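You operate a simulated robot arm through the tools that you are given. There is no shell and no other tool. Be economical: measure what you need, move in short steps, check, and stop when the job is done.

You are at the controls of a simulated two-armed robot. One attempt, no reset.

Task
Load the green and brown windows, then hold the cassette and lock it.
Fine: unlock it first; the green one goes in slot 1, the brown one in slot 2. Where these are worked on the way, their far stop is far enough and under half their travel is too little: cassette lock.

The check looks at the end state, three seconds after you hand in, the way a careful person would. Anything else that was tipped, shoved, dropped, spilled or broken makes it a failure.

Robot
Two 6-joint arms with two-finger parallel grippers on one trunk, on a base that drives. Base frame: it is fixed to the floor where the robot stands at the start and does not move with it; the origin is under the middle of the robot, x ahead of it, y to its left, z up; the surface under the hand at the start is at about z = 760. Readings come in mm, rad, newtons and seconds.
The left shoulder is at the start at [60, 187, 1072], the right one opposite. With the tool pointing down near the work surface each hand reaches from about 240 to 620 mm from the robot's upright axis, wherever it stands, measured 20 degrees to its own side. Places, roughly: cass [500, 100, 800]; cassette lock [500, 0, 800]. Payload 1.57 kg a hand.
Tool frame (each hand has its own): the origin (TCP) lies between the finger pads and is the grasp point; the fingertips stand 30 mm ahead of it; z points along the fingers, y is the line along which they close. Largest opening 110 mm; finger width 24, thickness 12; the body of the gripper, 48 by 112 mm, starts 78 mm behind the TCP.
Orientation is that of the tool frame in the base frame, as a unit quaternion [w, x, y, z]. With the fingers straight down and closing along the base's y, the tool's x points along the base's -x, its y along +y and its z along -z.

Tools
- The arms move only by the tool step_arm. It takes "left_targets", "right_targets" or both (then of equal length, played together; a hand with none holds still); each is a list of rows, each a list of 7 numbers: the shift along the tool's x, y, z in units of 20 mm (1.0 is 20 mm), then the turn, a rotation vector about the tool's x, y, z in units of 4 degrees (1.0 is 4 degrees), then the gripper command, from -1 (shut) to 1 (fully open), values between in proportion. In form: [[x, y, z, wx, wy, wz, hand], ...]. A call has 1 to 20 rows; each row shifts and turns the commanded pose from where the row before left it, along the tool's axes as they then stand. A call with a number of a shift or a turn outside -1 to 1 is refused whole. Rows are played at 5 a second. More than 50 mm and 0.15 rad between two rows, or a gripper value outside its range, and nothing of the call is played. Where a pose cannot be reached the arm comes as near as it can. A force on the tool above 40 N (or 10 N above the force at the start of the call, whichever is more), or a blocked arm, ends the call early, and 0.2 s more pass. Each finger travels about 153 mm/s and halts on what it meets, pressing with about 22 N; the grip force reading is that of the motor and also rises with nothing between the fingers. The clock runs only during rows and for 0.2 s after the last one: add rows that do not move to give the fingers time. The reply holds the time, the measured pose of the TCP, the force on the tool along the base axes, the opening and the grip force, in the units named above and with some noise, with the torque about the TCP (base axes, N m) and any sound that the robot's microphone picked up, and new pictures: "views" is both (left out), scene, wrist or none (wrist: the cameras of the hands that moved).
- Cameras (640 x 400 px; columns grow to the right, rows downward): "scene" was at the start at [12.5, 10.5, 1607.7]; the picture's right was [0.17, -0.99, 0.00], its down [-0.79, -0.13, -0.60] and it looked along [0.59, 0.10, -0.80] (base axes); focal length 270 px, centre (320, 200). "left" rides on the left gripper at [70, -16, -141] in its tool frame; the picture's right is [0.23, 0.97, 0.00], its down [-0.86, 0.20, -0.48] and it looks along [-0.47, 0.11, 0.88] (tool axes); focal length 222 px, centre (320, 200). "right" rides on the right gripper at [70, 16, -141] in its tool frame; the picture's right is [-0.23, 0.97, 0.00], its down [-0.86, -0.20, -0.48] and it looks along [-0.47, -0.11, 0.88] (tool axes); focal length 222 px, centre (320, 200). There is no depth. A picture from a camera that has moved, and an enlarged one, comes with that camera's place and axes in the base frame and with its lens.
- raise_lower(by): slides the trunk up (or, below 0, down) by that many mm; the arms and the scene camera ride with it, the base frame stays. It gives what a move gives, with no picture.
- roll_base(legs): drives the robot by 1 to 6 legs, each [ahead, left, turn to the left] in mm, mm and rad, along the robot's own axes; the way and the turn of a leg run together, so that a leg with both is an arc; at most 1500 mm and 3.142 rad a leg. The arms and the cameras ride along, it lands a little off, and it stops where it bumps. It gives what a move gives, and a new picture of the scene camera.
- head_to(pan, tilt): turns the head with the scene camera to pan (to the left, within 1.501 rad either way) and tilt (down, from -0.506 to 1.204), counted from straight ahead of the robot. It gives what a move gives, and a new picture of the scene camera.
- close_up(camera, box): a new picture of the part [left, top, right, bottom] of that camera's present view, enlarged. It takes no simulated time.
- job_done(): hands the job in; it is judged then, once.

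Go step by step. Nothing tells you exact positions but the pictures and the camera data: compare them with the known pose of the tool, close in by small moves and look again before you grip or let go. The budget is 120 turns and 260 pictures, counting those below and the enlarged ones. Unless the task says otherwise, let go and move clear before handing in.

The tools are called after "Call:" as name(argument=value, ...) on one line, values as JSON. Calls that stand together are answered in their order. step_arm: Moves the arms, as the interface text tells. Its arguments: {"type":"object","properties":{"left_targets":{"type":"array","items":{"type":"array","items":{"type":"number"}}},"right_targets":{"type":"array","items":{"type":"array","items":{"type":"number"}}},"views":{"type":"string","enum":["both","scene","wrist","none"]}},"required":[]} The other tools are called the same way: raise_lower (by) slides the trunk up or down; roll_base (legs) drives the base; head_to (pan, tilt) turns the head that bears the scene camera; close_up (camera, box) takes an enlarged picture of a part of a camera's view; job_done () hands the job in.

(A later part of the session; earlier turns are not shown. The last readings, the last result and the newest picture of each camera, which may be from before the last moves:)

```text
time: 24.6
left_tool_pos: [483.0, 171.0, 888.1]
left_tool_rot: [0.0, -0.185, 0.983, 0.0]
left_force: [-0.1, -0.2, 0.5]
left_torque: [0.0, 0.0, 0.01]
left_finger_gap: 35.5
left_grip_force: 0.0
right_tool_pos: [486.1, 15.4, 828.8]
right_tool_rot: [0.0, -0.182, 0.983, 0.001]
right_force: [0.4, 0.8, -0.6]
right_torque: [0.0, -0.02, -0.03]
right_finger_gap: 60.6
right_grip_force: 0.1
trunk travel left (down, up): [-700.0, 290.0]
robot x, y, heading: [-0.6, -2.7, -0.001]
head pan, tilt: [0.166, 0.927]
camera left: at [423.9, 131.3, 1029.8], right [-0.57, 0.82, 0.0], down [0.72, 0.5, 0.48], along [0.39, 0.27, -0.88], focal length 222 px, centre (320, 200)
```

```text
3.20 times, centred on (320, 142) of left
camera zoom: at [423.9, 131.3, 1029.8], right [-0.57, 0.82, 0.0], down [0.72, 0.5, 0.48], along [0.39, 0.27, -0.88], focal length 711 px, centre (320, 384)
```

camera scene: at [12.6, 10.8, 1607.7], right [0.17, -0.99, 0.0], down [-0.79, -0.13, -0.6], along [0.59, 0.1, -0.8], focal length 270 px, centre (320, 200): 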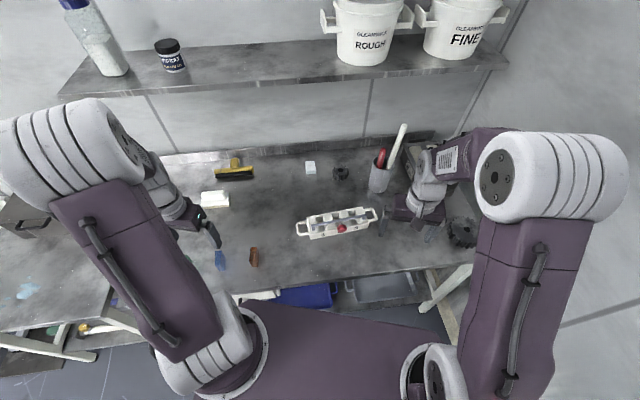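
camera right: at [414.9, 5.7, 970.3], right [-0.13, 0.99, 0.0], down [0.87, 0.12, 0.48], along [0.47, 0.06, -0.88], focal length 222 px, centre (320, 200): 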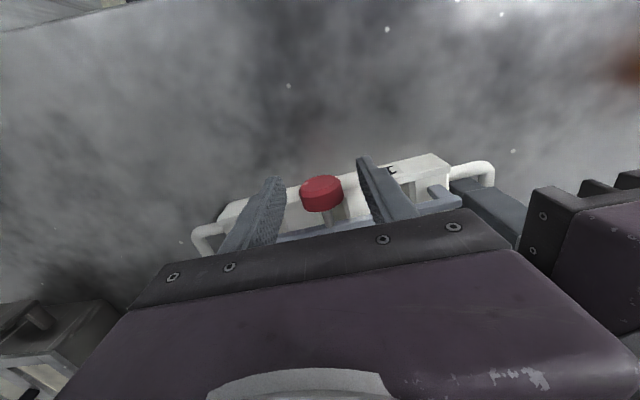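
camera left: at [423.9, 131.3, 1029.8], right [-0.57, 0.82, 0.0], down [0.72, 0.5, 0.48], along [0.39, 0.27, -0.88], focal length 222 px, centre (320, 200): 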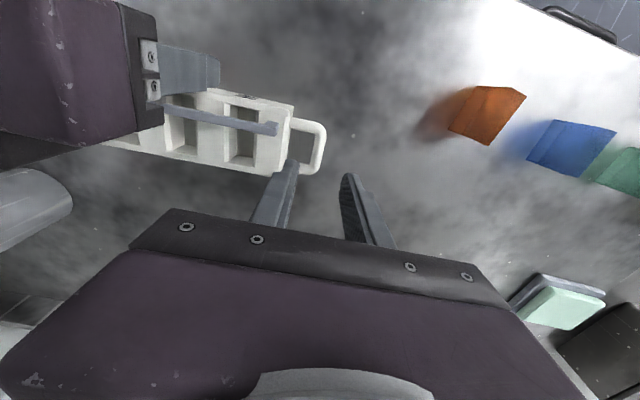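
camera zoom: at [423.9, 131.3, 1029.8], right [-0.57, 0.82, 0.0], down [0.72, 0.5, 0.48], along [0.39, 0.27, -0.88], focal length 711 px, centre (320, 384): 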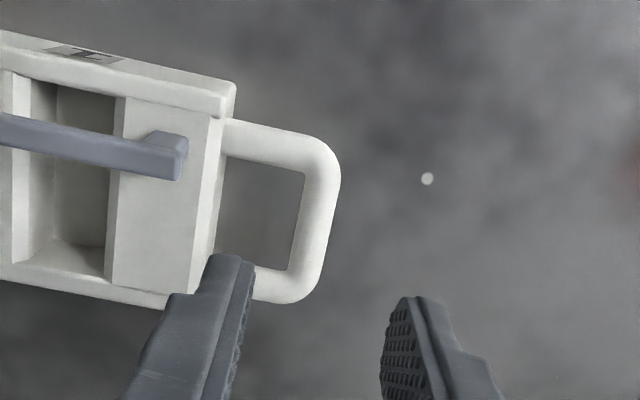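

The left hand is aligned with the outer bar at about (480, 169). I'll lower it and close on the bar, and close the right hand on the knob.

Call:
step_arm(left_targets=[[0.17, 0, 0.9, 0, 0, 0, -0.35], [0, 0, 0.9, 0, 0, 0, -0.35], [0, 0, 0.9, 0, 0, 0, -0.35], [0, 0, 0.9, 0, 0, 0, -0.35], [0, 0, 0.7, 0, 0, 0, -0.35], [0, 0, 0.3, 0, 0, 0, -0.35], [0, 0, 0, 0, 0, 0, -0.35], [0, 0, 0, 0, 0, 0, -1], [0, 0, 0, 0, 0, 0, -1], [0, 0, 0, 0, 0, 0, -1]], views="wrist")

Call:
close_up(camera="left", box=[220, 100, 420, 225])

```text
time: 26.8
left_tool_pos: [478.7, 171.4, 796.1]
left_tool_rot: [0.0, -0.184, 0.983, 0.0]
left_force: [1.6, 1.3, 1.9]
left_torque: [0.15, -0.33, 0.25]
left_finger_gap: 11.5
left_grip_force: 22.0
right_tool_pos: [486.6, 17.2, 829.6]
right_tool_rot: [0.0, -0.181, 0.983, 0.0]
right_force: [-0.4, 0.4, -0.4]
right_torque: [0.0, -0.01, 0.01]
right_finger_gap: 60.6
right_grip_force: 0.2
trunk travel left (down, up): [-700.0, 290.0]
robot x, y, heading: [1.2, 2.9, -0.002]
head pan, tilt: [0.166, 0.927]
camera left: at [420.5, 130.3, 938.2], right [-0.57, 0.82, 0.0], down [0.72, 0.5, 0.48], along [0.4, 0.27, -0.88], focal length 222 px, centre (320, 200)
```

left: 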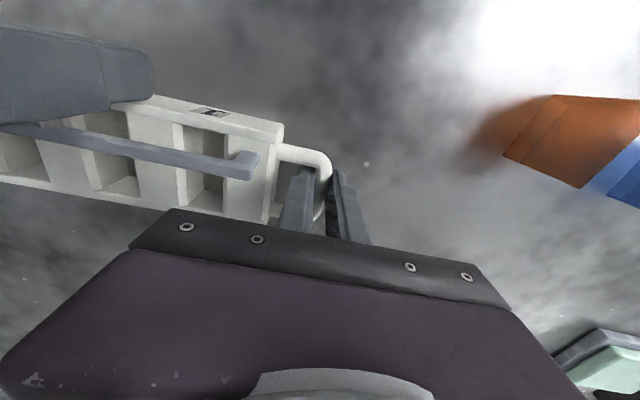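

```text
3.20 times, centred on (320, 162) of left
camera zoom: at [420.5, 130.3, 938.2], right [-0.57, 0.82, 0.0], down [0.72, 0.5, 0.48], along [0.4, 0.27, -0.88], focal length 711 px, centre (320, 320)
```

zoom: 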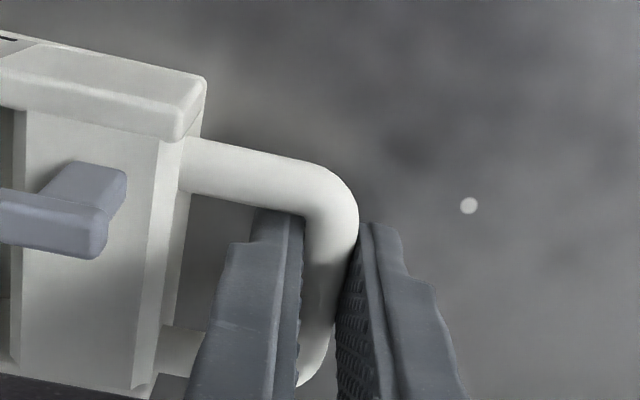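

The left hand holds the handle (11.5 mm, 22 N). Now I'll grip the knob with the right.

Call:
step_arm(right_targets=[[0, 0, 0, 0, 0, 0, -0.3], [0, 0, 0, 0, 0, 0, -1], [0, 0, 0, 0, 0, 0, -1], [0, 0, 0, 0, 0, 0, -1]], views="wrist")

Call:
close_up(camera="right", box=[220, 120, 420, 245])

```text
time: 27.8
left_tool_pos: [480.2, 169.7, 797.4]
left_tool_rot: [0.002, -0.185, 0.983, -0.001]
left_force: [7.9, -38.8, 6.7]
left_torque: [-0.55, 0.1, 0.48]
left_finger_gap: 12.0
left_grip_force: 22.1
right_tool_pos: [484.8, 18.2, 829.1]
right_tool_rot: [0.002, -0.182, 0.983, 0.001]
right_force: [-9.4, 38.0, -0.9]
right_torque: [0.11, 0.13, 0.4]
right_finger_gap: 31.5
right_grip_force: 22.2
trunk travel left (down, up): [-700.0, 290.0]
robot x, y, heading: [-0.8, 3.6, -0.001]
head pan, tilt: [0.166, 0.927]
camera right: at [414.1, 7.1, 970.5], right [-0.14, 0.99, 0.0], down [0.87, 0.12, 0.48], along [0.47, 0.07, -0.88], focal length 222 px, centre (320, 200)
```

right: 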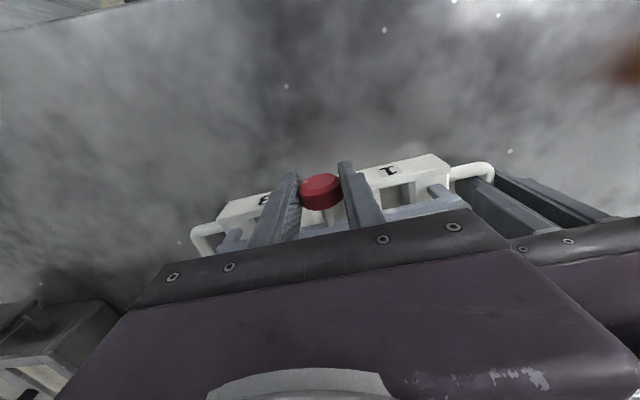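

```text
3.20 times, centred on (320, 182) of right
camera zoom: at [414.1, 7.1, 970.5], right [-0.14, 0.99, 0.0], down [0.87, 0.12, 0.48], along [0.47, 0.07, -0.88], focal length 711 px, centre (320, 256)
```

zoom: 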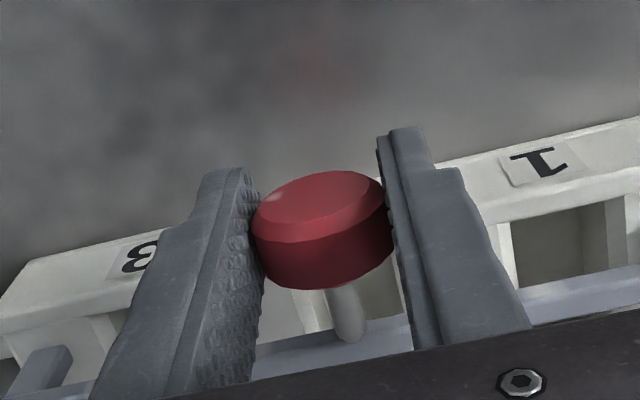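

The two grips are stretching the cassette at 38 N. I'll ease the right hand over by about 2 mm.

Call:
step_arm(right_targets=[[0, 0.06, 0, 0, 0, 0, -1], [0, 0.04, 0, 0, 0, 0, -1], [0, 0, 0, 0, 0, 0, -1]], views="none")

```text
time: 28.6
left_tool_pos: [478.0, 170.1, 796.5]
left_tool_rot: [0.001, -0.185, 0.983, 0.001]
left_force: [9.7, -33.8, 2.8]
left_torque: [-0.25, -0.32, 0.53]
left_finger_gap: 12.3
left_grip_force: 21.9
right_tool_pos: [484.5, 18.4, 828.6]
right_tool_rot: [0.0, -0.181, 0.983, 0.001]
right_force: [-10.8, 30.6, 0.8]
right_torque: [0.17, 0.15, 0.48]
right_finger_gap: 31.4
right_grip_force: 21.6
trunk travel left (down, up): [-700.0, 290.0]
robot x, y, heading: [2.4, 2.4, 0.005]
head pan, tilt: [0.166, 0.927]
```

Call:
step_arm(right_targets=[[0, 0.2, 0, 0, 0, 0, -1], [0, 0.2, 0, 0, 0, 0, -1], [0, 0, 0, 0, 0, 0, -1]], views="none")

```text
time: 29.4
left_tool_pos: [477.4, 172.7, 796.8]
left_tool_rot: [-0.001, -0.185, 0.983, 0.001]
left_force: [1.6, 23.0, -0.5]
left_torque: [0.23, 0.02, 0.29]
left_finger_gap: 11.8
left_grip_force: 21.5
right_tool_pos: [481.7, 21.1, 829.1]
right_tool_rot: [0.0, -0.18, 0.984, -0.002]
right_force: [2.8, -24.2, 14.0]
right_torque: [-0.2, -0.3, -0.05]
right_finger_gap: 31.0
right_grip_force: 21.9
trunk travel left (down, up): [-700.0, 290.0]
robot x, y, heading: [1.4, 0.6, 0.0]
head pan, tilt: [0.166, 0.927]
```

Call:
step_arm(right_targets=[[0, -0.17, 0, 0, 0, 0, -1], [0, 0, 0, 0, 0, 0, -1], [0.15, 0, 0, 0, 0, 0, -1], [0.15, 0, 0, 0, 0, 0, -1], [0.15, 0, 0, 0, 0, 0, -1], [0, 0, 0, 0, 0, 0, -1]], views="wrist")

Call:
close_up(camera="right", box=[220, 120, 460, 270])

```text
time: 30.8
left_tool_pos: [478.6, 170.4, 796.2]
left_tool_rot: [-0.001, -0.185, 0.983, 0.0]
left_force: [-5.1, 17.8, 2.7]
left_torque: [0.09, 0.32, -0.54]
left_finger_gap: 12.4
left_grip_force: 22.0
right_tool_pos: [476.5, 19.6, 828.9]
right_tool_rot: [0.0, -0.181, 0.983, 0.0]
right_force: [6.7, -16.2, 3.3]
right_torque: [-0.11, -0.21, -0.57]
right_finger_gap: 31.2
right_grip_force: 21.7
trunk travel left (down, up): [-700.0, 290.0]
robot x, y, heading: [1.1, -1.8, 0.002]
head pan, tilt: [0.166, 0.927]
camera right: at [404.0, 8.9, 970.3], right [-0.13, 0.99, 0.0], down [0.87, 0.12, 0.48], along [0.47, 0.06, -0.88], focal length 222 px, centre (320, 200)
```

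right: 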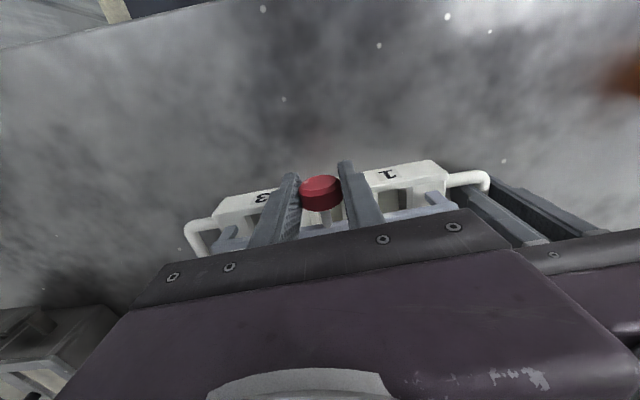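

```text
2.67 times, centred on (340, 195) of right
camera zoom: at [404.0, 8.9, 970.3], right [-0.13, 0.99, 0.0], down [0.87, 0.12, 0.48], along [0.47, 0.06, -0.88], focal length 592 px, centre (267, 213)
```

zoom: 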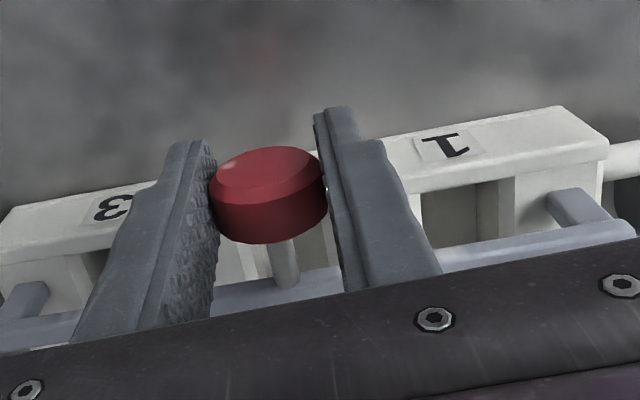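

The knob followed freely and the bar moved toward the front wall, so it's a slider. I'll keep pulling forward and watch the force.

Call:
step_arm(right_targets=[[0.2, -0.1, 0, 0, 0, 0, -1], [0.2, 0, 0, 0, 0, 0, -1], [0.2, 0, 0, 0, 0, 0, -1], [0.2, 0, 0, 0, 0, 0, -1], [0, 0, 0, 0, 0, 0, -1]], views="wrist")

Call:
close_up(camera="right", box=[220, 120, 460, 270])

```text
time: 32.0
left_tool_pos: [479.1, 169.9, 797.4]
left_tool_rot: [-0.001, -0.185, 0.983, -0.001]
left_force: [-7.6, -16.7, 6.1]
left_torque: [-0.22, 0.2, -0.55]
left_finger_gap: 11.8
left_grip_force: 22.9
right_tool_pos: [462.3, 12.2, 829.5]
right_tool_rot: [0.001, -0.182, 0.983, 0.001]
right_force: [6.8, 17.8, -3.1]
right_torque: [0.2, -0.22, -0.38]
right_finger_gap: 31.0
right_grip_force: 21.4
trunk travel left (down, up): [-700.0, 290.0]
robot x, y, heading: [-1.8, -2.8, -0.003]
head pan, tilt: [0.166, 0.927]
camera right: at [390.4, 1.8, 970.1], right [-0.13, 0.99, 0.0], down [0.87, 0.12, 0.48], along [0.48, 0.07, -0.88], focal length 222 px, centre (320, 200)
```

right: 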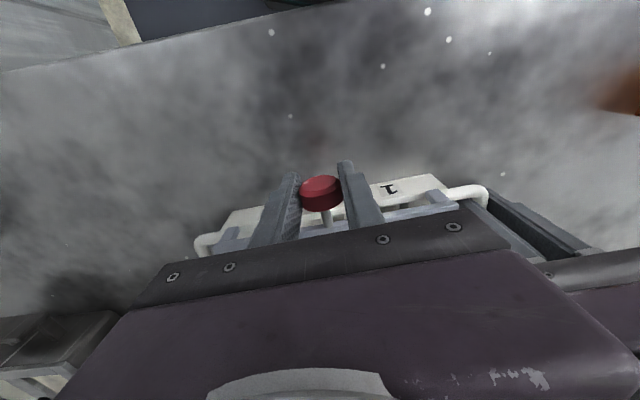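

```text
2.67 times, centred on (340, 195) of right
camera zoom: at [390.4, 1.8, 970.1], right [-0.13, 0.99, 0.0], down [0.87, 0.12, 0.48], along [0.48, 0.07, -0.88], focal length 592 px, centre (267, 213)
```

zoom: 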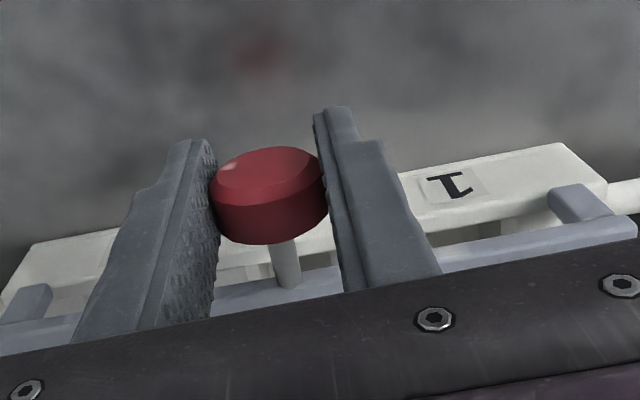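

It is sliding well, and the bar is now near the front wall. I'll carry on to the stop.

Call:
step_arm(right_targets=[[0.15, 0.1, 0, 0, 0, 0, -1], [0.15, 0, 0, 0, 0, 0, -1], [0.15, 0, 0, 0, 0, 0, -1], [0.15, 0, 0, 0, 0, 0, -1], [0.15, 0, 0, 0, 0, 0, -1], [0, 0, 0, 0, 0, 0, -1]], views="wrist")

Call:
close_up(camera="left", box=[0, 60, 360, 260])

```text
time: 33.4
left_tool_pos: [478.3, 170.4, 796.9]
left_tool_rot: [0.0, -0.183, 0.983, 0.0]
left_force: [-8.5, -33.0, 2.9]
left_torque: [-0.28, -0.18, -0.63]
left_finger_gap: 12.4
left_grip_force: 22.0
right_tool_pos: [448.4, 9.0, 827.9]
right_tool_rot: [0.003, -0.182, 0.983, 0.002]
right_force: [9.4, 31.4, 1.8]
right_torque: [0.28, -0.2, -0.07]
right_finger_gap: 31.0
right_grip_force: 22.3
trunk travel left (down, up): [-700.0, 290.0]
robot x, y, heading: [0.9, -3.9, -0.001]
head pan, tilt: [0.166, 0.927]
camera right: at [375.6, -1.8, 970.2], right [-0.14, 0.99, 0.0], down [0.87, 0.12, 0.48], along [0.48, 0.07, -0.88], focal length 222 px, centre (320, 200)
```

right: 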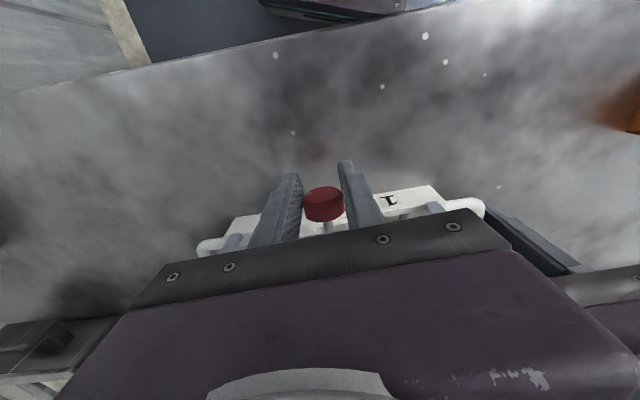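

```text
1.78 times, centred on (180, 160) of left
camera zoom: at [419.9, 129.5, 938.3], right [-0.56, 0.83, 0.0], down [0.72, 0.5, 0.48], along [0.4, 0.27, -0.88], focal length 395 px, centre (569, 271)
```

zoom: 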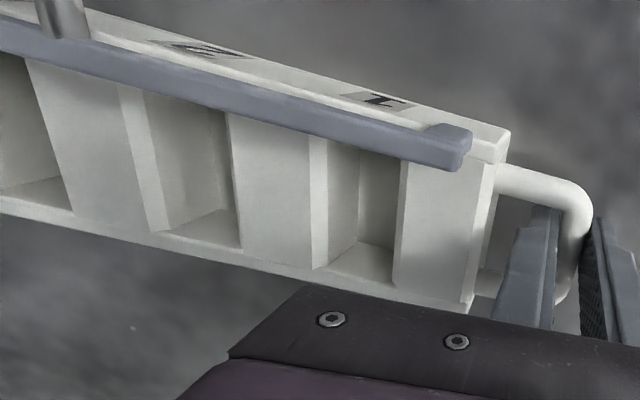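

The knob slipped slightly at the end, so the bar has reached its far stop and the slots are clear. I'll let go with both hands, rise, and get the left hand heading for the green window.

Call:
step_arm(left_targets=[[0, 0, 0, 0, 0, 0, -0.35], [0, 0, 0, 0, 0, 0, -0.35], [0, 0, 0, 0, 0, 0, -0.35], [0, 0, -1, 0, 0, 0, -0.35], [0, 0, -1, 0, 0, 0, -0.35], [0, 0, -1, 0, 0, 0, -0.35], [0, 0, -1, 0, 0, 0, -0.35], [0, 0, -1, 0, 0, 0, -0.35], [0, 0, -1, 0, 0, 0, 0], [0, 0, 0, 0, 0, 0, 0], [0, 0, 0, 0, 0, 0, 0], [0, 0, 0, 0, 0, 0, 0]], right_targets=[[0, 0, 0, 0, 0, 0, 0.1], [0, 0, 0, 0, 0, 0, 0.1], [0, 0, 0, 0, 0, 0, 0.1], [0, 0, -1, 0, 0, 0, 0.1], [0, 0, -1, 0, 0, 0, 0.1], [0, 0, -1, 0, 0, 0, 0.1], [0, 0, -1, 0, 0, 0, 0.1], [0, 0, -1, 0, 0, 0, 0.1], [0, -1, -1, 0, 0, 0, 0.1], [0, -1, 0, 0, 0, 0, 0.1], [0, -1, 0, 0, 0, 0, 0.1], [0, -1, 0, 0, 0, 0, 0.1]], views="both")

Call:
close_up(camera="scene", box=[285, 190, 385, 250])

Call:
close_up(camera="left", box=[100, 70, 360, 230])

```text
time: 36.0
left_tool_pos: [478.2, 171.2, 916.1]
left_tool_rot: [0.0, -0.185, 0.983, 0.0]
left_force: [0.3, -0.8, 0.5]
left_torque: [0.0, -0.02, -0.01]
left_finger_gap: 54.9
left_grip_force: 0.0
right_tool_pos: [474.1, -69.3, 948.9]
right_tool_rot: [0.0, -0.182, 0.983, 0.001]
right_force: [0.2, 0.4, -0.1]
right_torque: [0.03, 0.01, 0.0]
right_finger_gap: 60.5
right_grip_force: 0.1
trunk travel left (down, up): [-700.0, 290.0]
robot x, y, heading: [-2.0, -0.9, -0.002]
head pan, tilt: [0.166, 0.927]
camera scene: at [12.6, 9.5, 1607.7], right [0.17, -0.99, 0.0], down [-0.79, -0.13, -0.6], along [0.59, 0.1, -0.8], focal length 270 px, centre (320, 200)
camera right: at [403.9, -79.1, 1090.7], right [-0.13, 0.99, 0.0], down [0.87, 0.12, 0.48], along [0.47, 0.06, -0.88], focal length 222 px, centre (320, 200)
camera left: at [419.7, 129.5, 1057.4], right [-0.57, 0.82, 0.0], down [0.72, 0.5, 0.48], along [0.39, 0.27, -0.88], focal length 222 px, centre (320, 200)
```

scene: 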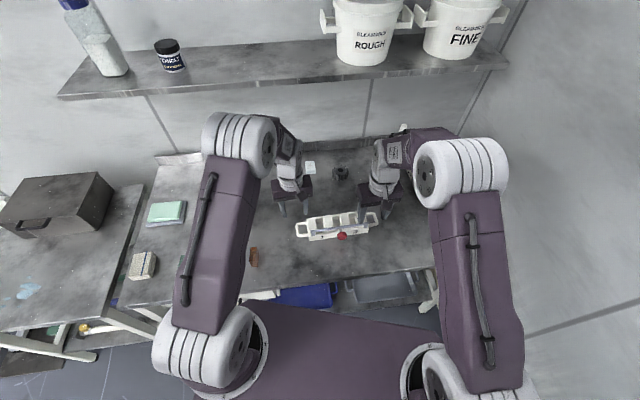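
right: 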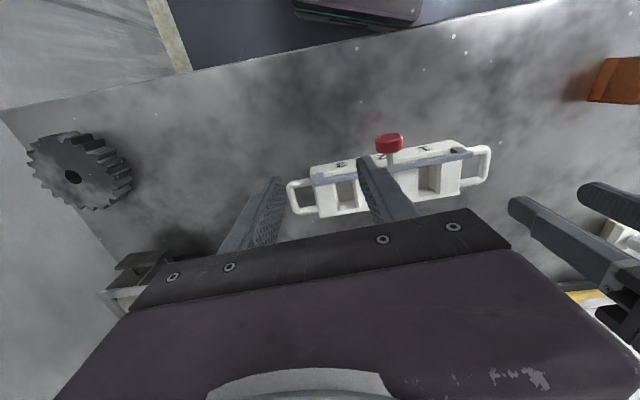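
left: 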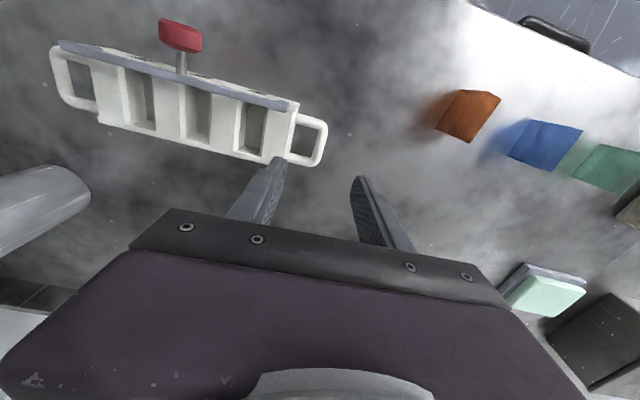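

```text
6.40 times, centred on (335, 220) of scene
camera zoom: at [12.6, 9.5, 1607.7], right [0.17, -0.99, 0.0], down [-0.79, -0.13, -0.6], along [0.59, 0.1, -0.8], focal length 1730 px, centre (224, 72)
```

zoom: 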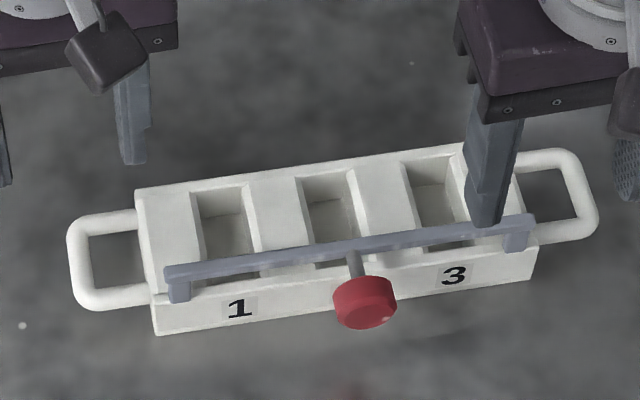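

```text
2.46 times, centred on (230, 150) of left
camera zoom: at [419.7, 129.5, 1057.4], right [-0.57, 0.82, 0.0], down [0.72, 0.5, 0.48], along [0.39, 0.27, -0.88], focal length 547 px, centre (542, 323)
```

zoom: 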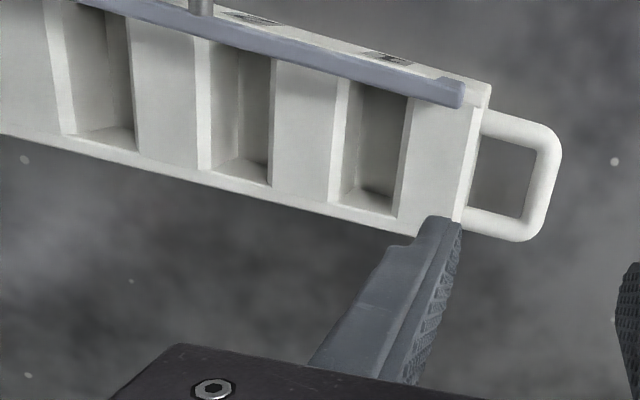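

Unlocked: the bar now sits over the front wall. Next I'll move the left hand over the green window.

Call:
step_arm(left_targets=[[0.14, 0.94, 0, 0, 0, 0, 0], [0.14, 0.94, 0, 0, 0, 0, 0], [0.14, 0.94, 0, 0, 0, 0, 0], [0.14, 0.94, 0, 0, 0, 0, 0], [0.14, 0.94, 0, 0, 0, 0, 0], [0.14, 0.94, 0, 0, 0, 0, 0], [0.14, 0.94, 0, 0, 0, 0, 0], [0.14, 0.94, 0, 0, 0, 0, 0], [0.14, 0.94, 0, 0, 0, 0, 0], [0.14, 0.94, 0, 0, 0, 0, 0], [0.14, 0.94, 0, 0, 0, 0, 0], [0.14, 0.94, 0, 0, 0, 0, 0], [0.14, 0.94, 0, 0, 0, 0, 0], [0.14, 0.94, 0, 0, 0, 0, 0], [0.14, 0.94, 0, 0, 0, 0, 0], [0.14, 0.94, 0, 0, 0, 0, 0], [0.14, 0.94, 0, 0, 0, 0, 0], [0.14, 0.94, 0, 0, 0, 0, 0], [0.14, 0.94, 0, 0, 0, 0, 0], [0.14, 0.94, 0, 0, 0, 0, 0]], views="none")

Call:
step_arm(left_targets=[[0, 0, 0, 0, 0, 1, 0], [0, 0, 0, 0, 0, 1, 0], [0, 0, 0, 0, 0, 0, 0], [0, 0, 0, 0, 0, 0, 0]], views="wrist")

Call:
close_up(camera="left", box=[200, 80, 440, 230])

```text
time: 40.2
left_tool_pos: [289.7, 501.3, 916.6]
left_tool_rot: [0.0, -0.185, 0.983, 0.0]
left_force: [-0.3, 0.1, -0.7]
left_torque: [0.0, 0.0, -0.01]
left_finger_gap: 55.0
left_grip_force: 0.0
right_tool_pos: [474.6, -66.5, 950.4]
right_tool_rot: [0.0, -0.18, 0.984, 0.0]
right_force: [-0.5, 0.1, 0.1]
right_torque: [-0.05, -0.01, -0.02]
right_finger_gap: 60.4
right_grip_force: 0.1
trunk travel left (down, up): [-700.0, 290.0]
robot x, y, heading: [0.8, -1.1, 0.001]
head pan, tilt: [0.166, 0.927]
```

```text
time: 41.2
left_tool_pos: [290.5, 502.2, 916.8]
left_tool_rot: [0.001, -0.116, 0.993, 0.0]
left_force: [-0.8, -0.1, -0.2]
left_torque: [0.0, 0.03, 0.01]
left_finger_gap: 55.0
left_grip_force: 0.0
right_tool_pos: [474.6, -67.9, 950.1]
right_tool_rot: [0.0, -0.182, 0.983, 0.0]
right_force: [1.3, -0.6, -0.2]
right_torque: [0.02, 0.0, 0.0]
right_finger_gap: 60.2
right_grip_force: 0.1
trunk travel left (down, up): [-700.0, 290.0]
robot x, y, heading: [-2.9, 0.1, 0.001]
head pan, tilt: [0.166, 0.927]
camera left: at [226.5, 469.2, 1057.9], right [-0.44, 0.9, 0.0], down [0.79, 0.39, 0.48], along [0.43, 0.21, -0.88], focal length 222 px, centre (320, 200)
```

left: 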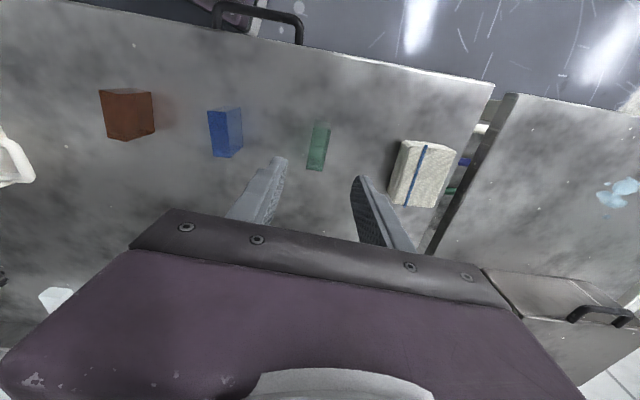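

```text
2.67 times, centred on (320, 155) of left
camera zoom: at [226.5, 469.2, 1057.9], right [-0.44, 0.9, 0.0], down [0.79, 0.39, 0.48], along [0.43, 0.21, -0.88], focal length 592 px, centre (320, 320)
```

zoom: 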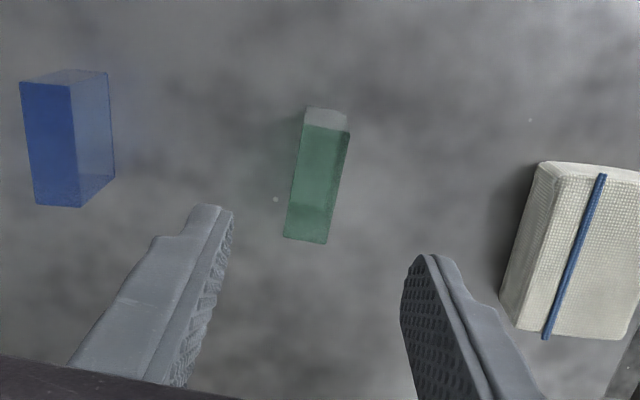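

The green window's centre is at (291, 498), yaw about 15.5°, top near z 808. I'll align, lower, and grip it by its top 12 mm.

Call:
step_arm(left_targets=[[0, -0.19, 0, 0, 0, -0.5, 0], [0, 0, 0.9, 0, 0, 0, 0], [0, 0, 0.9, 0, 0, 0, 0], [0, 0, 0.9, 0, 0, 0, 0], [0, 0, 0.9, 0, 0, 0, 0], [0, 0, 0.5, 0, 0, 0, 0], [0, 0, 0.4, 0, 0, 0, 0], [0, 0, 0, 0, 0, 0, 0], [0, 0, 0, 0, 0, 0, 0]], views="wrist")

Call:
close_up(camera="left", box=[220, 110, 440, 250])

```text
time: 43.2
left_tool_pos: [292.5, 496.3, 827.4]
left_tool_rot: [-0.001, -0.133, 0.991, -0.001]
left_force: [0.2, 0.0, -0.3]
left_torque: [-0.03, -0.01, 0.0]
left_finger_gap: 54.9
left_grip_force: 0.0
right_tool_pos: [475.0, -67.3, 948.3]
right_tool_rot: [0.0, -0.181, 0.983, 0.001]
right_force: [-0.5, -0.5, -1.0]
right_torque: [0.0, 0.02, 0.0]
right_finger_gap: 60.1
right_grip_force: 0.1
trunk travel left (down, up): [-700.0, 290.0]
robot x, y, heading: [-1.2, -4.9, 0.002]
head pan, tilt: [0.166, 0.927]
camera left: at [229.3, 462.3, 968.0], right [-0.48, 0.88, 0.0], down [0.77, 0.42, 0.48], along [0.42, 0.23, -0.88], focal length 222 px, centre (320, 200)
```

left: 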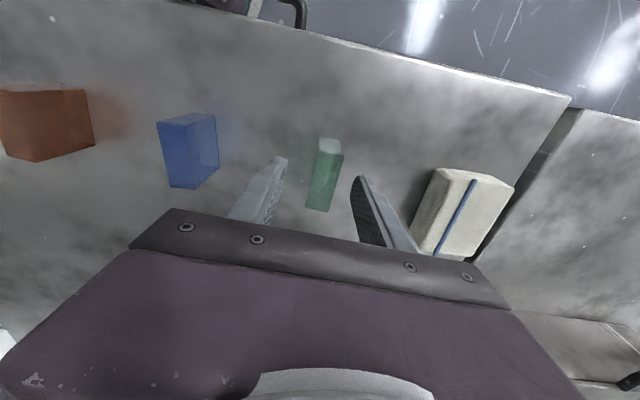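

```text
2.86 times, centred on (330, 180) of left
camera zoom: at [229.3, 462.3, 968.0], right [-0.48, 0.88, 0.0], down [0.77, 0.42, 0.48], along [0.42, 0.23, -0.88], focal length 635 px, centre (291, 257)
```

zoom: 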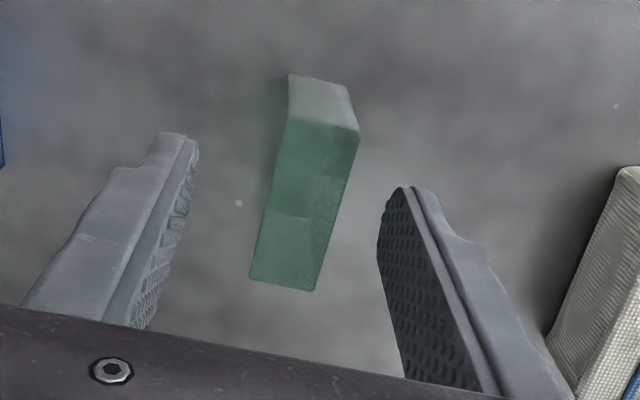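

Call:
step_arm(left_targets=[[0, 0.1, 0.15, 0, 0, 0, 0], [0, 0, 0, 0, 0, 0, -0.4], [0, 0, 0, 0, 0, 0, -1], [0, 0, 0, 0, 0, 0, -1], [0, 0, 0, 0, 0, 0, -1]], views="wrist")

Call:
close_up(camera="left", box=[220, 110, 440, 250])

```text
time: 44.4
left_tool_pos: [291.4, 499.0, 823.4]
left_tool_rot: [0.0, -0.132, 0.991, -0.001]
left_force: [-0.6, -0.1, -0.4]
left_torque: [-0.03, -0.01, 0.0]
left_finger_gap: 19.5
left_grip_force: 22.2
right_tool_pos: [474.7, -66.9, 949.7]
right_tool_rot: [0.0, -0.181, 0.983, 0.0]
right_force: [-0.1, 0.5, 0.5]
right_torque: [0.0, 0.02, 0.03]
right_finger_gap: 60.6
right_grip_force: 0.2
trunk travel left (down, up): [-700.0, 290.0]
robot x, y, heading: [-2.2, 3.7, 0.001]
head pan, tilt: [0.166, 0.927]
camera left: at [229.0, 464.5, 964.8], right [-0.48, 0.88, 0.0], down [0.77, 0.42, 0.48], along [0.42, 0.23, -0.88], focal length 222 px, centre (320, 200)
```

left: 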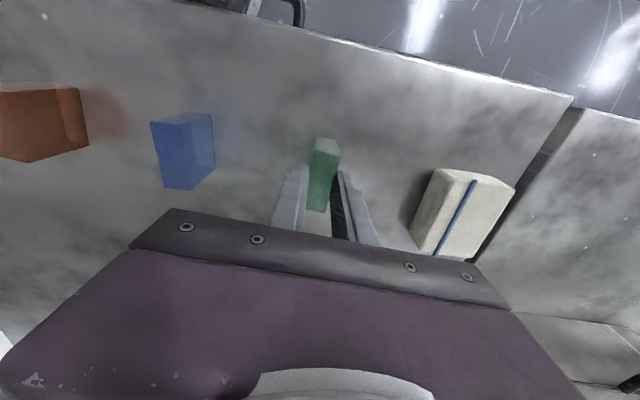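

```text
2.86 times, centred on (330, 180) of left
camera zoom: at [229.0, 464.5, 964.8], right [-0.48, 0.88, 0.0], down [0.77, 0.42, 0.48], along [0.42, 0.23, -0.88], focal length 635 px, centre (291, 257)
```

zoom: 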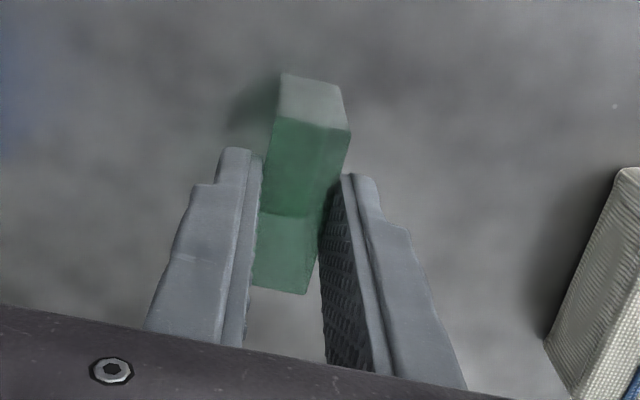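

Green is gripped (19.5 mm). I'll lift it and re-measure the cassette with the right camera.

Call:
step_arm(left_targets=[[0, 0, -0.5, 0, 0, 0, -1], [0, 0, -1, 0, 0, 0, -1], [0, 0, -1, 0, 0, 0, -1], [0, 0, -1, 0, 0, 0, -1], [0, 0, -1, 0, 0, 0, -1], [0, 0, -1, 0, 0, 0, -1], [0, 0, 0, 0, 0, 0, -1]], right_targets=[[0, -0.8, -0.5, 0, 0, 0, 0], [0, -0.8, -0.5, 0, 0, 0, 0], [0, -0.8, -0.5, 0, 0, 0, 0], [0, 0, -0.5, 0, 0, 0, 0], [0, 0, 0, 0, 0, 0, 0], [0, 0, 0, 0, 0, 0, 0], [0, 0, 0, 0, 0, 0, 0]], views="wrist")

Call:
close_up(camera="right", box=[300, 90, 540, 240])

Call:
close_up(camera="scene", box=[285, 200, 385, 250])

```text
time: 46.0
left_tool_pos: [291.7, 500.2, 933.1]
left_tool_rot: [0.0, -0.133, 0.991, 0.0]
left_force: [0.1, -0.2, 0.3]
left_torque: [-0.03, 0.01, 0.01]
left_finger_gap: 19.3
left_grip_force: 22.3
right_tool_pos: [491.5, -111.4, 988.1]
right_tool_rot: [0.0, -0.182, 0.983, -0.001]
right_force: [-0.3, 0.5, -0.3]
right_torque: [0.0, 0.02, 0.04]
right_finger_gap: 55.0
right_grip_force: 0.1
trunk travel left (down, up): [-700.0, 290.0]
robot x, y, heading: [-0.9, -3.1, 0.003]
head pan, tilt: [0.166, 0.927]
camera right: at [420.7, -122.4, 1130.2], right [-0.13, 0.99, 0.0], down [0.87, 0.12, 0.48], along [0.47, 0.06, -0.88], focal length 222 px, centre (320, 200)
camera left: at [229.2, 465.5, 1074.2], right [-0.48, 0.88, 0.0], down [0.77, 0.42, 0.48], along [0.42, 0.23, -0.88], focal length 222 px, centre (320, 200)
```

right: 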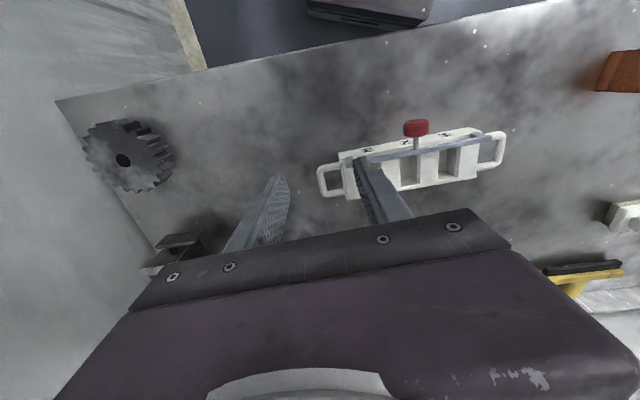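
left: 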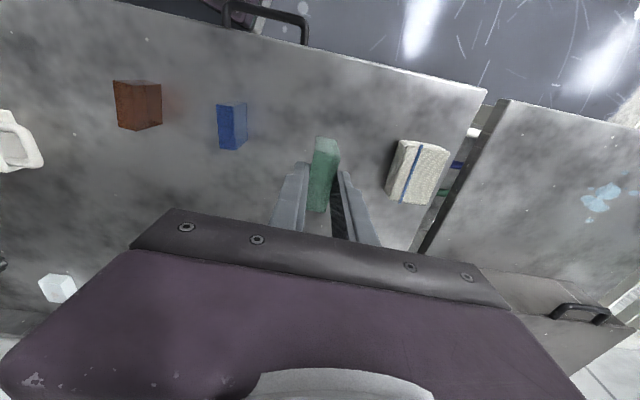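

```text
2.67 times, centred on (420, 165) of right
camera zoom: at [420.7, -122.4, 1130.2], right [-0.13, 0.99, 0.0], down [0.87, 0.12, 0.48], along [0.47, 0.06, -0.88], focal length 592 px, centre (53, 293)
```

zoom: 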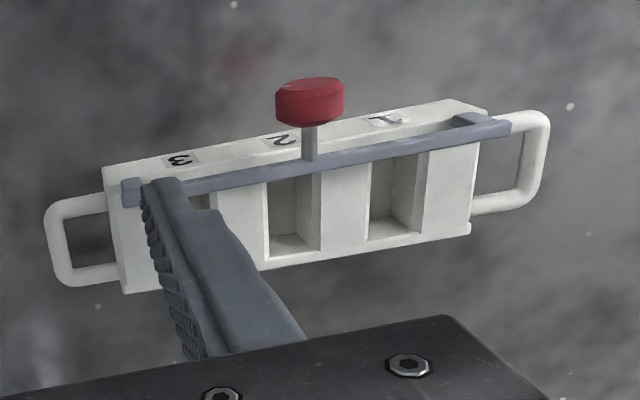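

```text
6.40 times, centred on (335, 225) of scene
camera zoom: at [12.7, 11.2, 1607.7], right [0.17, -0.99, 0.0], down [-0.79, -0.13, -0.6], along [0.59, 0.1, -0.8], focal length 1730 px, centre (224, 40)
```

zoom: 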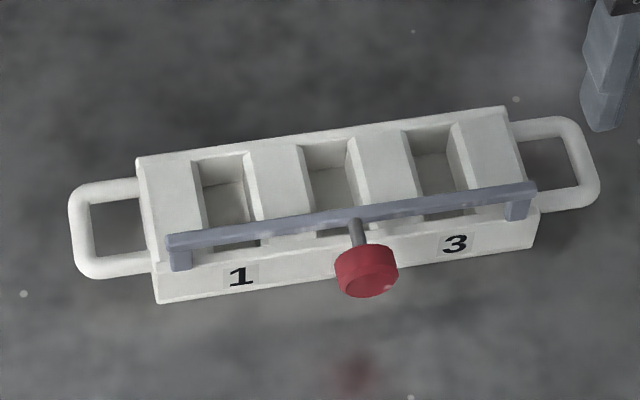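

Cassette centre is (523, 34), yaw about 19.5°. Slot 1 centre is about (505, 91) and slot 2 about (525, 36). I'll carry green over slot 1.

Call:
step_arm(left_targets=[[-0.204, -0.94, 0, 0, 0, 0, -1], [-0.204, -0.94, 0, 0, 0, 0, -1], [-0.204, -0.94, 0, 0, 0, 0, -1], [-0.204, -0.94, 0, 0, 0, 0, -1], [-0.204, -0.94, 0, 0, 0, 0, -1], [-0.204, -0.94, 0, 0, 0, 0, -1], [-0.204, -0.94, 0, 0, 0, 0, -1], [-0.204, -0.94, 0, 0, 0, 0, -1], [-0.204, -0.94, 0, 0, 0, 0, -1], [-0.204, -0.94, 0, 0, 0, 0, -1], [-0.204, -0.94, 0, 0, 0, 0, -1], [-0.204, -0.94, 0, 0, 0, 0, -1], [-0.204, -0.94, 0, 0, 0, 0, -1], [-0.204, -0.94, 0, 0, 0, 0, -1], [-0.204, -0.94, 0, 0, 0, 0, -1], [-0.204, -0.94, 0, 0, 0, 0, -1], [-0.204, -0.94, 0, 0, 0, 0, -1], [-0.204, -0.94, 0, 0, 0, 0, -1], [-0.204, -0.94, 0, 0, 0, 0, -1], [-0.204, -0.94, 0, 0, 0, 0, -1]], views="none")

Call:
step_arm(left_targets=[[-0.204, -0.94, 0, 0, 0, 0, -1], [-0.204, -0.94, 0, 0, 0, 0, -1], [-0.204, -0.94, 0, 0, 0, 0, -1], [-0.204, -0.94, 0, 0, 0, 0, -1], [0, 0, 0.5, 0, 0, -0.5, -1], [0, 0, 0.3, 0, 0, -0.5, -1], [0, 0, 0, 0, 0, 0, -1], [0, 0, 0, 0, 0, 0, -1]], views="both")

Call:
close_up(camera="left", box=[200, 80, 440, 230])

Call:
close_up(camera="right", box=[300, 90, 540, 240])

```text
time: 50.2
left_tool_pos: [470.4, 157.0, 933.8]
left_tool_rot: [0.001, -0.133, 0.991, 0.001]
left_force: [0.0, 1.0, -2.0]
left_torque: [0.01, -0.01, 0.04]
left_finger_gap: 19.2
left_grip_force: 21.6
right_tool_pos: [492.9, -113.4, 988.2]
right_tool_rot: [0.0, -0.182, 0.983, 0.0]
right_force: [0.2, -0.4, 1.1]
right_torque: [-0.01, -0.06, 0.01]
right_finger_gap: 55.2
right_grip_force: 0.1
trunk travel left (down, up): [-700.0, 290.0]
robot x, y, heading: [0.0, -1.8, 0.002]
head pan, tilt: [0.166, 0.927]
```

```text
time: 52.0
left_tool_pos: [505.0, 90.8, 916.7]
left_tool_rot: [0.001, -0.167, 0.986, 0.0]
left_force: [0.3, 0.3, -0.4]
left_torque: [0.03, -0.03, -0.01]
left_finger_gap: 19.6
left_grip_force: 22.0
right_tool_pos: [491.7, -112.7, 988.1]
right_tool_rot: [0.0, -0.182, 0.983, 0.0]
right_force: [-0.7, -0.6, -0.1]
right_torque: [-0.01, -0.01, 0.02]
right_finger_gap: 55.0
right_grip_force: 0.0
trunk travel left (down, up): [-700.0, 290.0]
robot x, y, heading: [0.6, 0.5, 0.004]
head pan, tilt: [0.166, 0.927]
camera scene: at [12.8, 10.7, 1607.7], right [0.17, -0.99, 0.0], down [-0.79, -0.13, -0.6], along [0.59, 0.1, -0.8], focal length 270 px, centre (320, 200)
camera left: at [444.5, 51.6, 1058.1], right [-0.54, 0.84, 0.0], down [0.74, 0.47, 0.48], along [0.4, 0.26, -0.88], focal length 222 px, centre (320, 200)
```

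scene: 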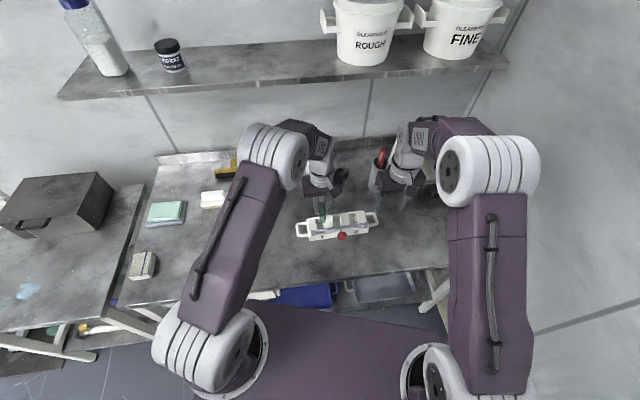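
left: 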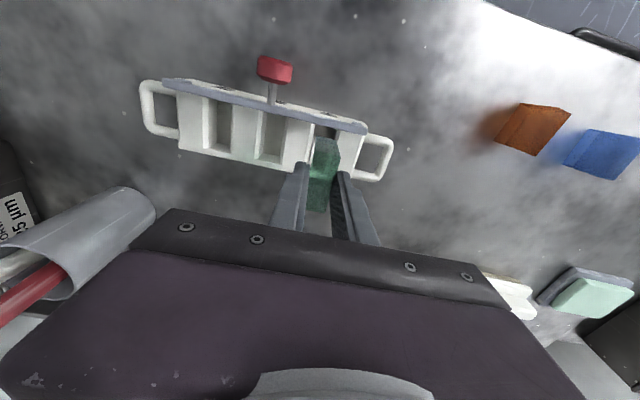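

```text
2.67 times, centred on (320, 155) of left
camera zoom: at [444.5, 51.6, 1058.1], right [-0.54, 0.84, 0.0], down [0.74, 0.47, 0.48], along [0.4, 0.26, -0.88], focal length 592 px, centre (320, 320)
```

zoom: 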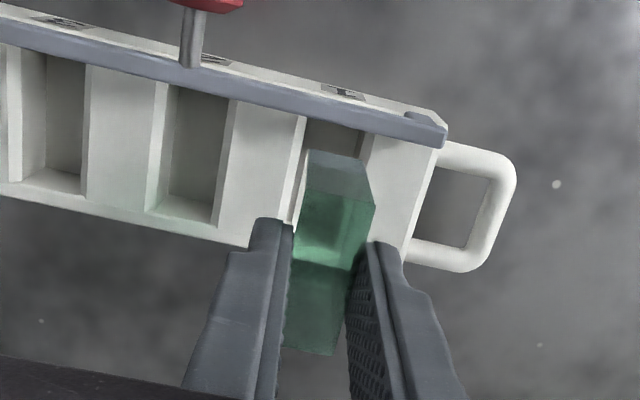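

```text
2.67 times, centred on (420, 165) of right
camera zoom: at [420.7, -122.7, 1130.1], right [-0.13, 0.99, 0.0], down [0.87, 0.12, 0.48], along [0.47, 0.06, -0.88], focal length 592 px, centre (53, 293)
```

zoom: 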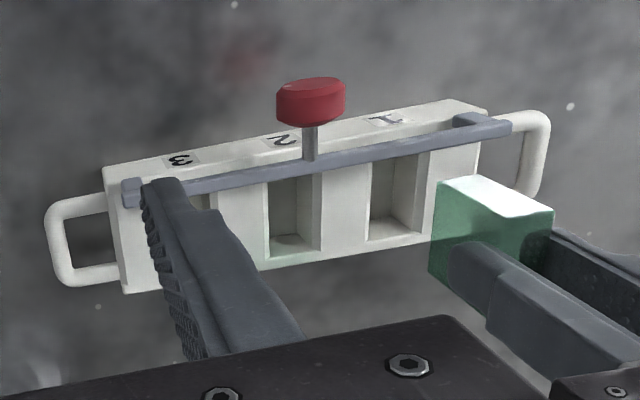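

The alignment is close. I'll shift 1.5 mm and lower until the window is just above the slot, then look.

Call:
step_arm(left_targets=[[0, 0.075, 0.7, 0, 0, 0, -1], [0, 0, 0.7, 0, 0, 0, -1], [0, 0, 0.6, 0, 0, 0, -1], [0, 0, 0, 0, 0, 0, -1], [0, 0, 0, 0, 0, 0, -1]], views="wrist")

Call:
close_up(camera="left", box=[220, 100, 420, 225])

Call:
close_up(camera="right", box=[400, 90, 560, 190])

Call:
close_up(camera="scene", box=[290, 190, 370, 250])

```text
time: 53.2
left_tool_pos: [503.8, 90.4, 877.5]
left_tool_rot: [0.0, -0.168, 0.986, 0.001]
left_force: [0.3, 0.7, -1.5]
left_torque: [0.04, -0.01, 0.04]
left_finger_gap: 19.4
left_grip_force: 22.1
right_tool_pos: [491.3, -112.2, 987.4]
right_tool_rot: [0.0, -0.181, 0.983, 0.001]
right_force: [-0.2, 0.4, -0.2]
right_torque: [-0.03, -0.01, 0.01]
right_finger_gap: 55.2
right_grip_force: 0.0
trunk travel left (down, up): [-700.0, 290.0]
robot x, y, heading: [-1.3, -1.1, -0.001]
head pan, tilt: [0.166, 0.927]
camera left: at [444.6, 52.2, 1019.0], right [-0.54, 0.84, 0.0], down [0.74, 0.47, 0.48], along [0.4, 0.26, -0.88], focal length 222 px, centre (320, 200)
```

left: 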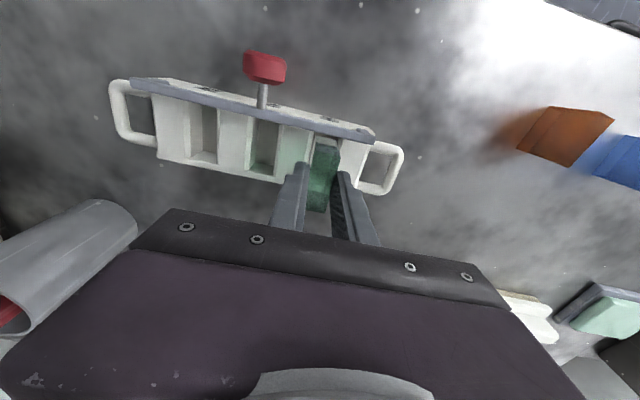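

```text
3.20 times, centred on (320, 162) of left
camera zoom: at [444.6, 52.2, 1019.0], right [-0.54, 0.84, 0.0], down [0.74, 0.47, 0.48], along [0.4, 0.26, -0.88], focal length 711 px, centre (320, 320)
```

zoom: 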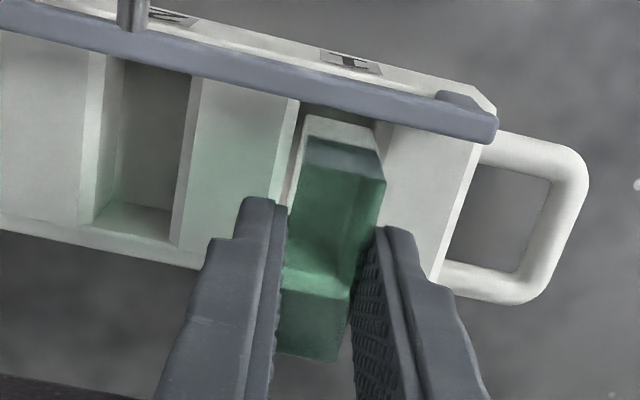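

```text
4.00 times, centred on (480, 140) of right
camera zoom: at [420.7, -122.8, 1130.1], right [-0.13, 0.99, 0.0], down [0.87, 0.12, 0.48], along [0.47, 0.06, -0.88], focal length 888 px, centre (-320, 440)
```

zoom: 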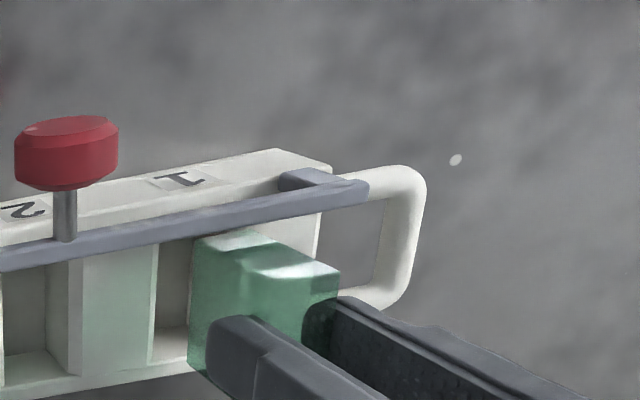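

```text
6.67 times, centred on (330, 220) of scene
camera zoom: at [12.8, 10.5, 1607.7], right [0.17, -0.99, 0.0], down [-0.79, -0.13, -0.6], along [0.59, 0.1, -0.8], focal length 1802 px, centre (253, 67)
```

zoom: 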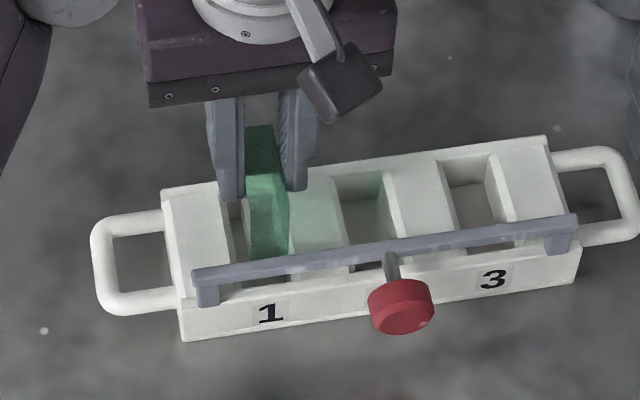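

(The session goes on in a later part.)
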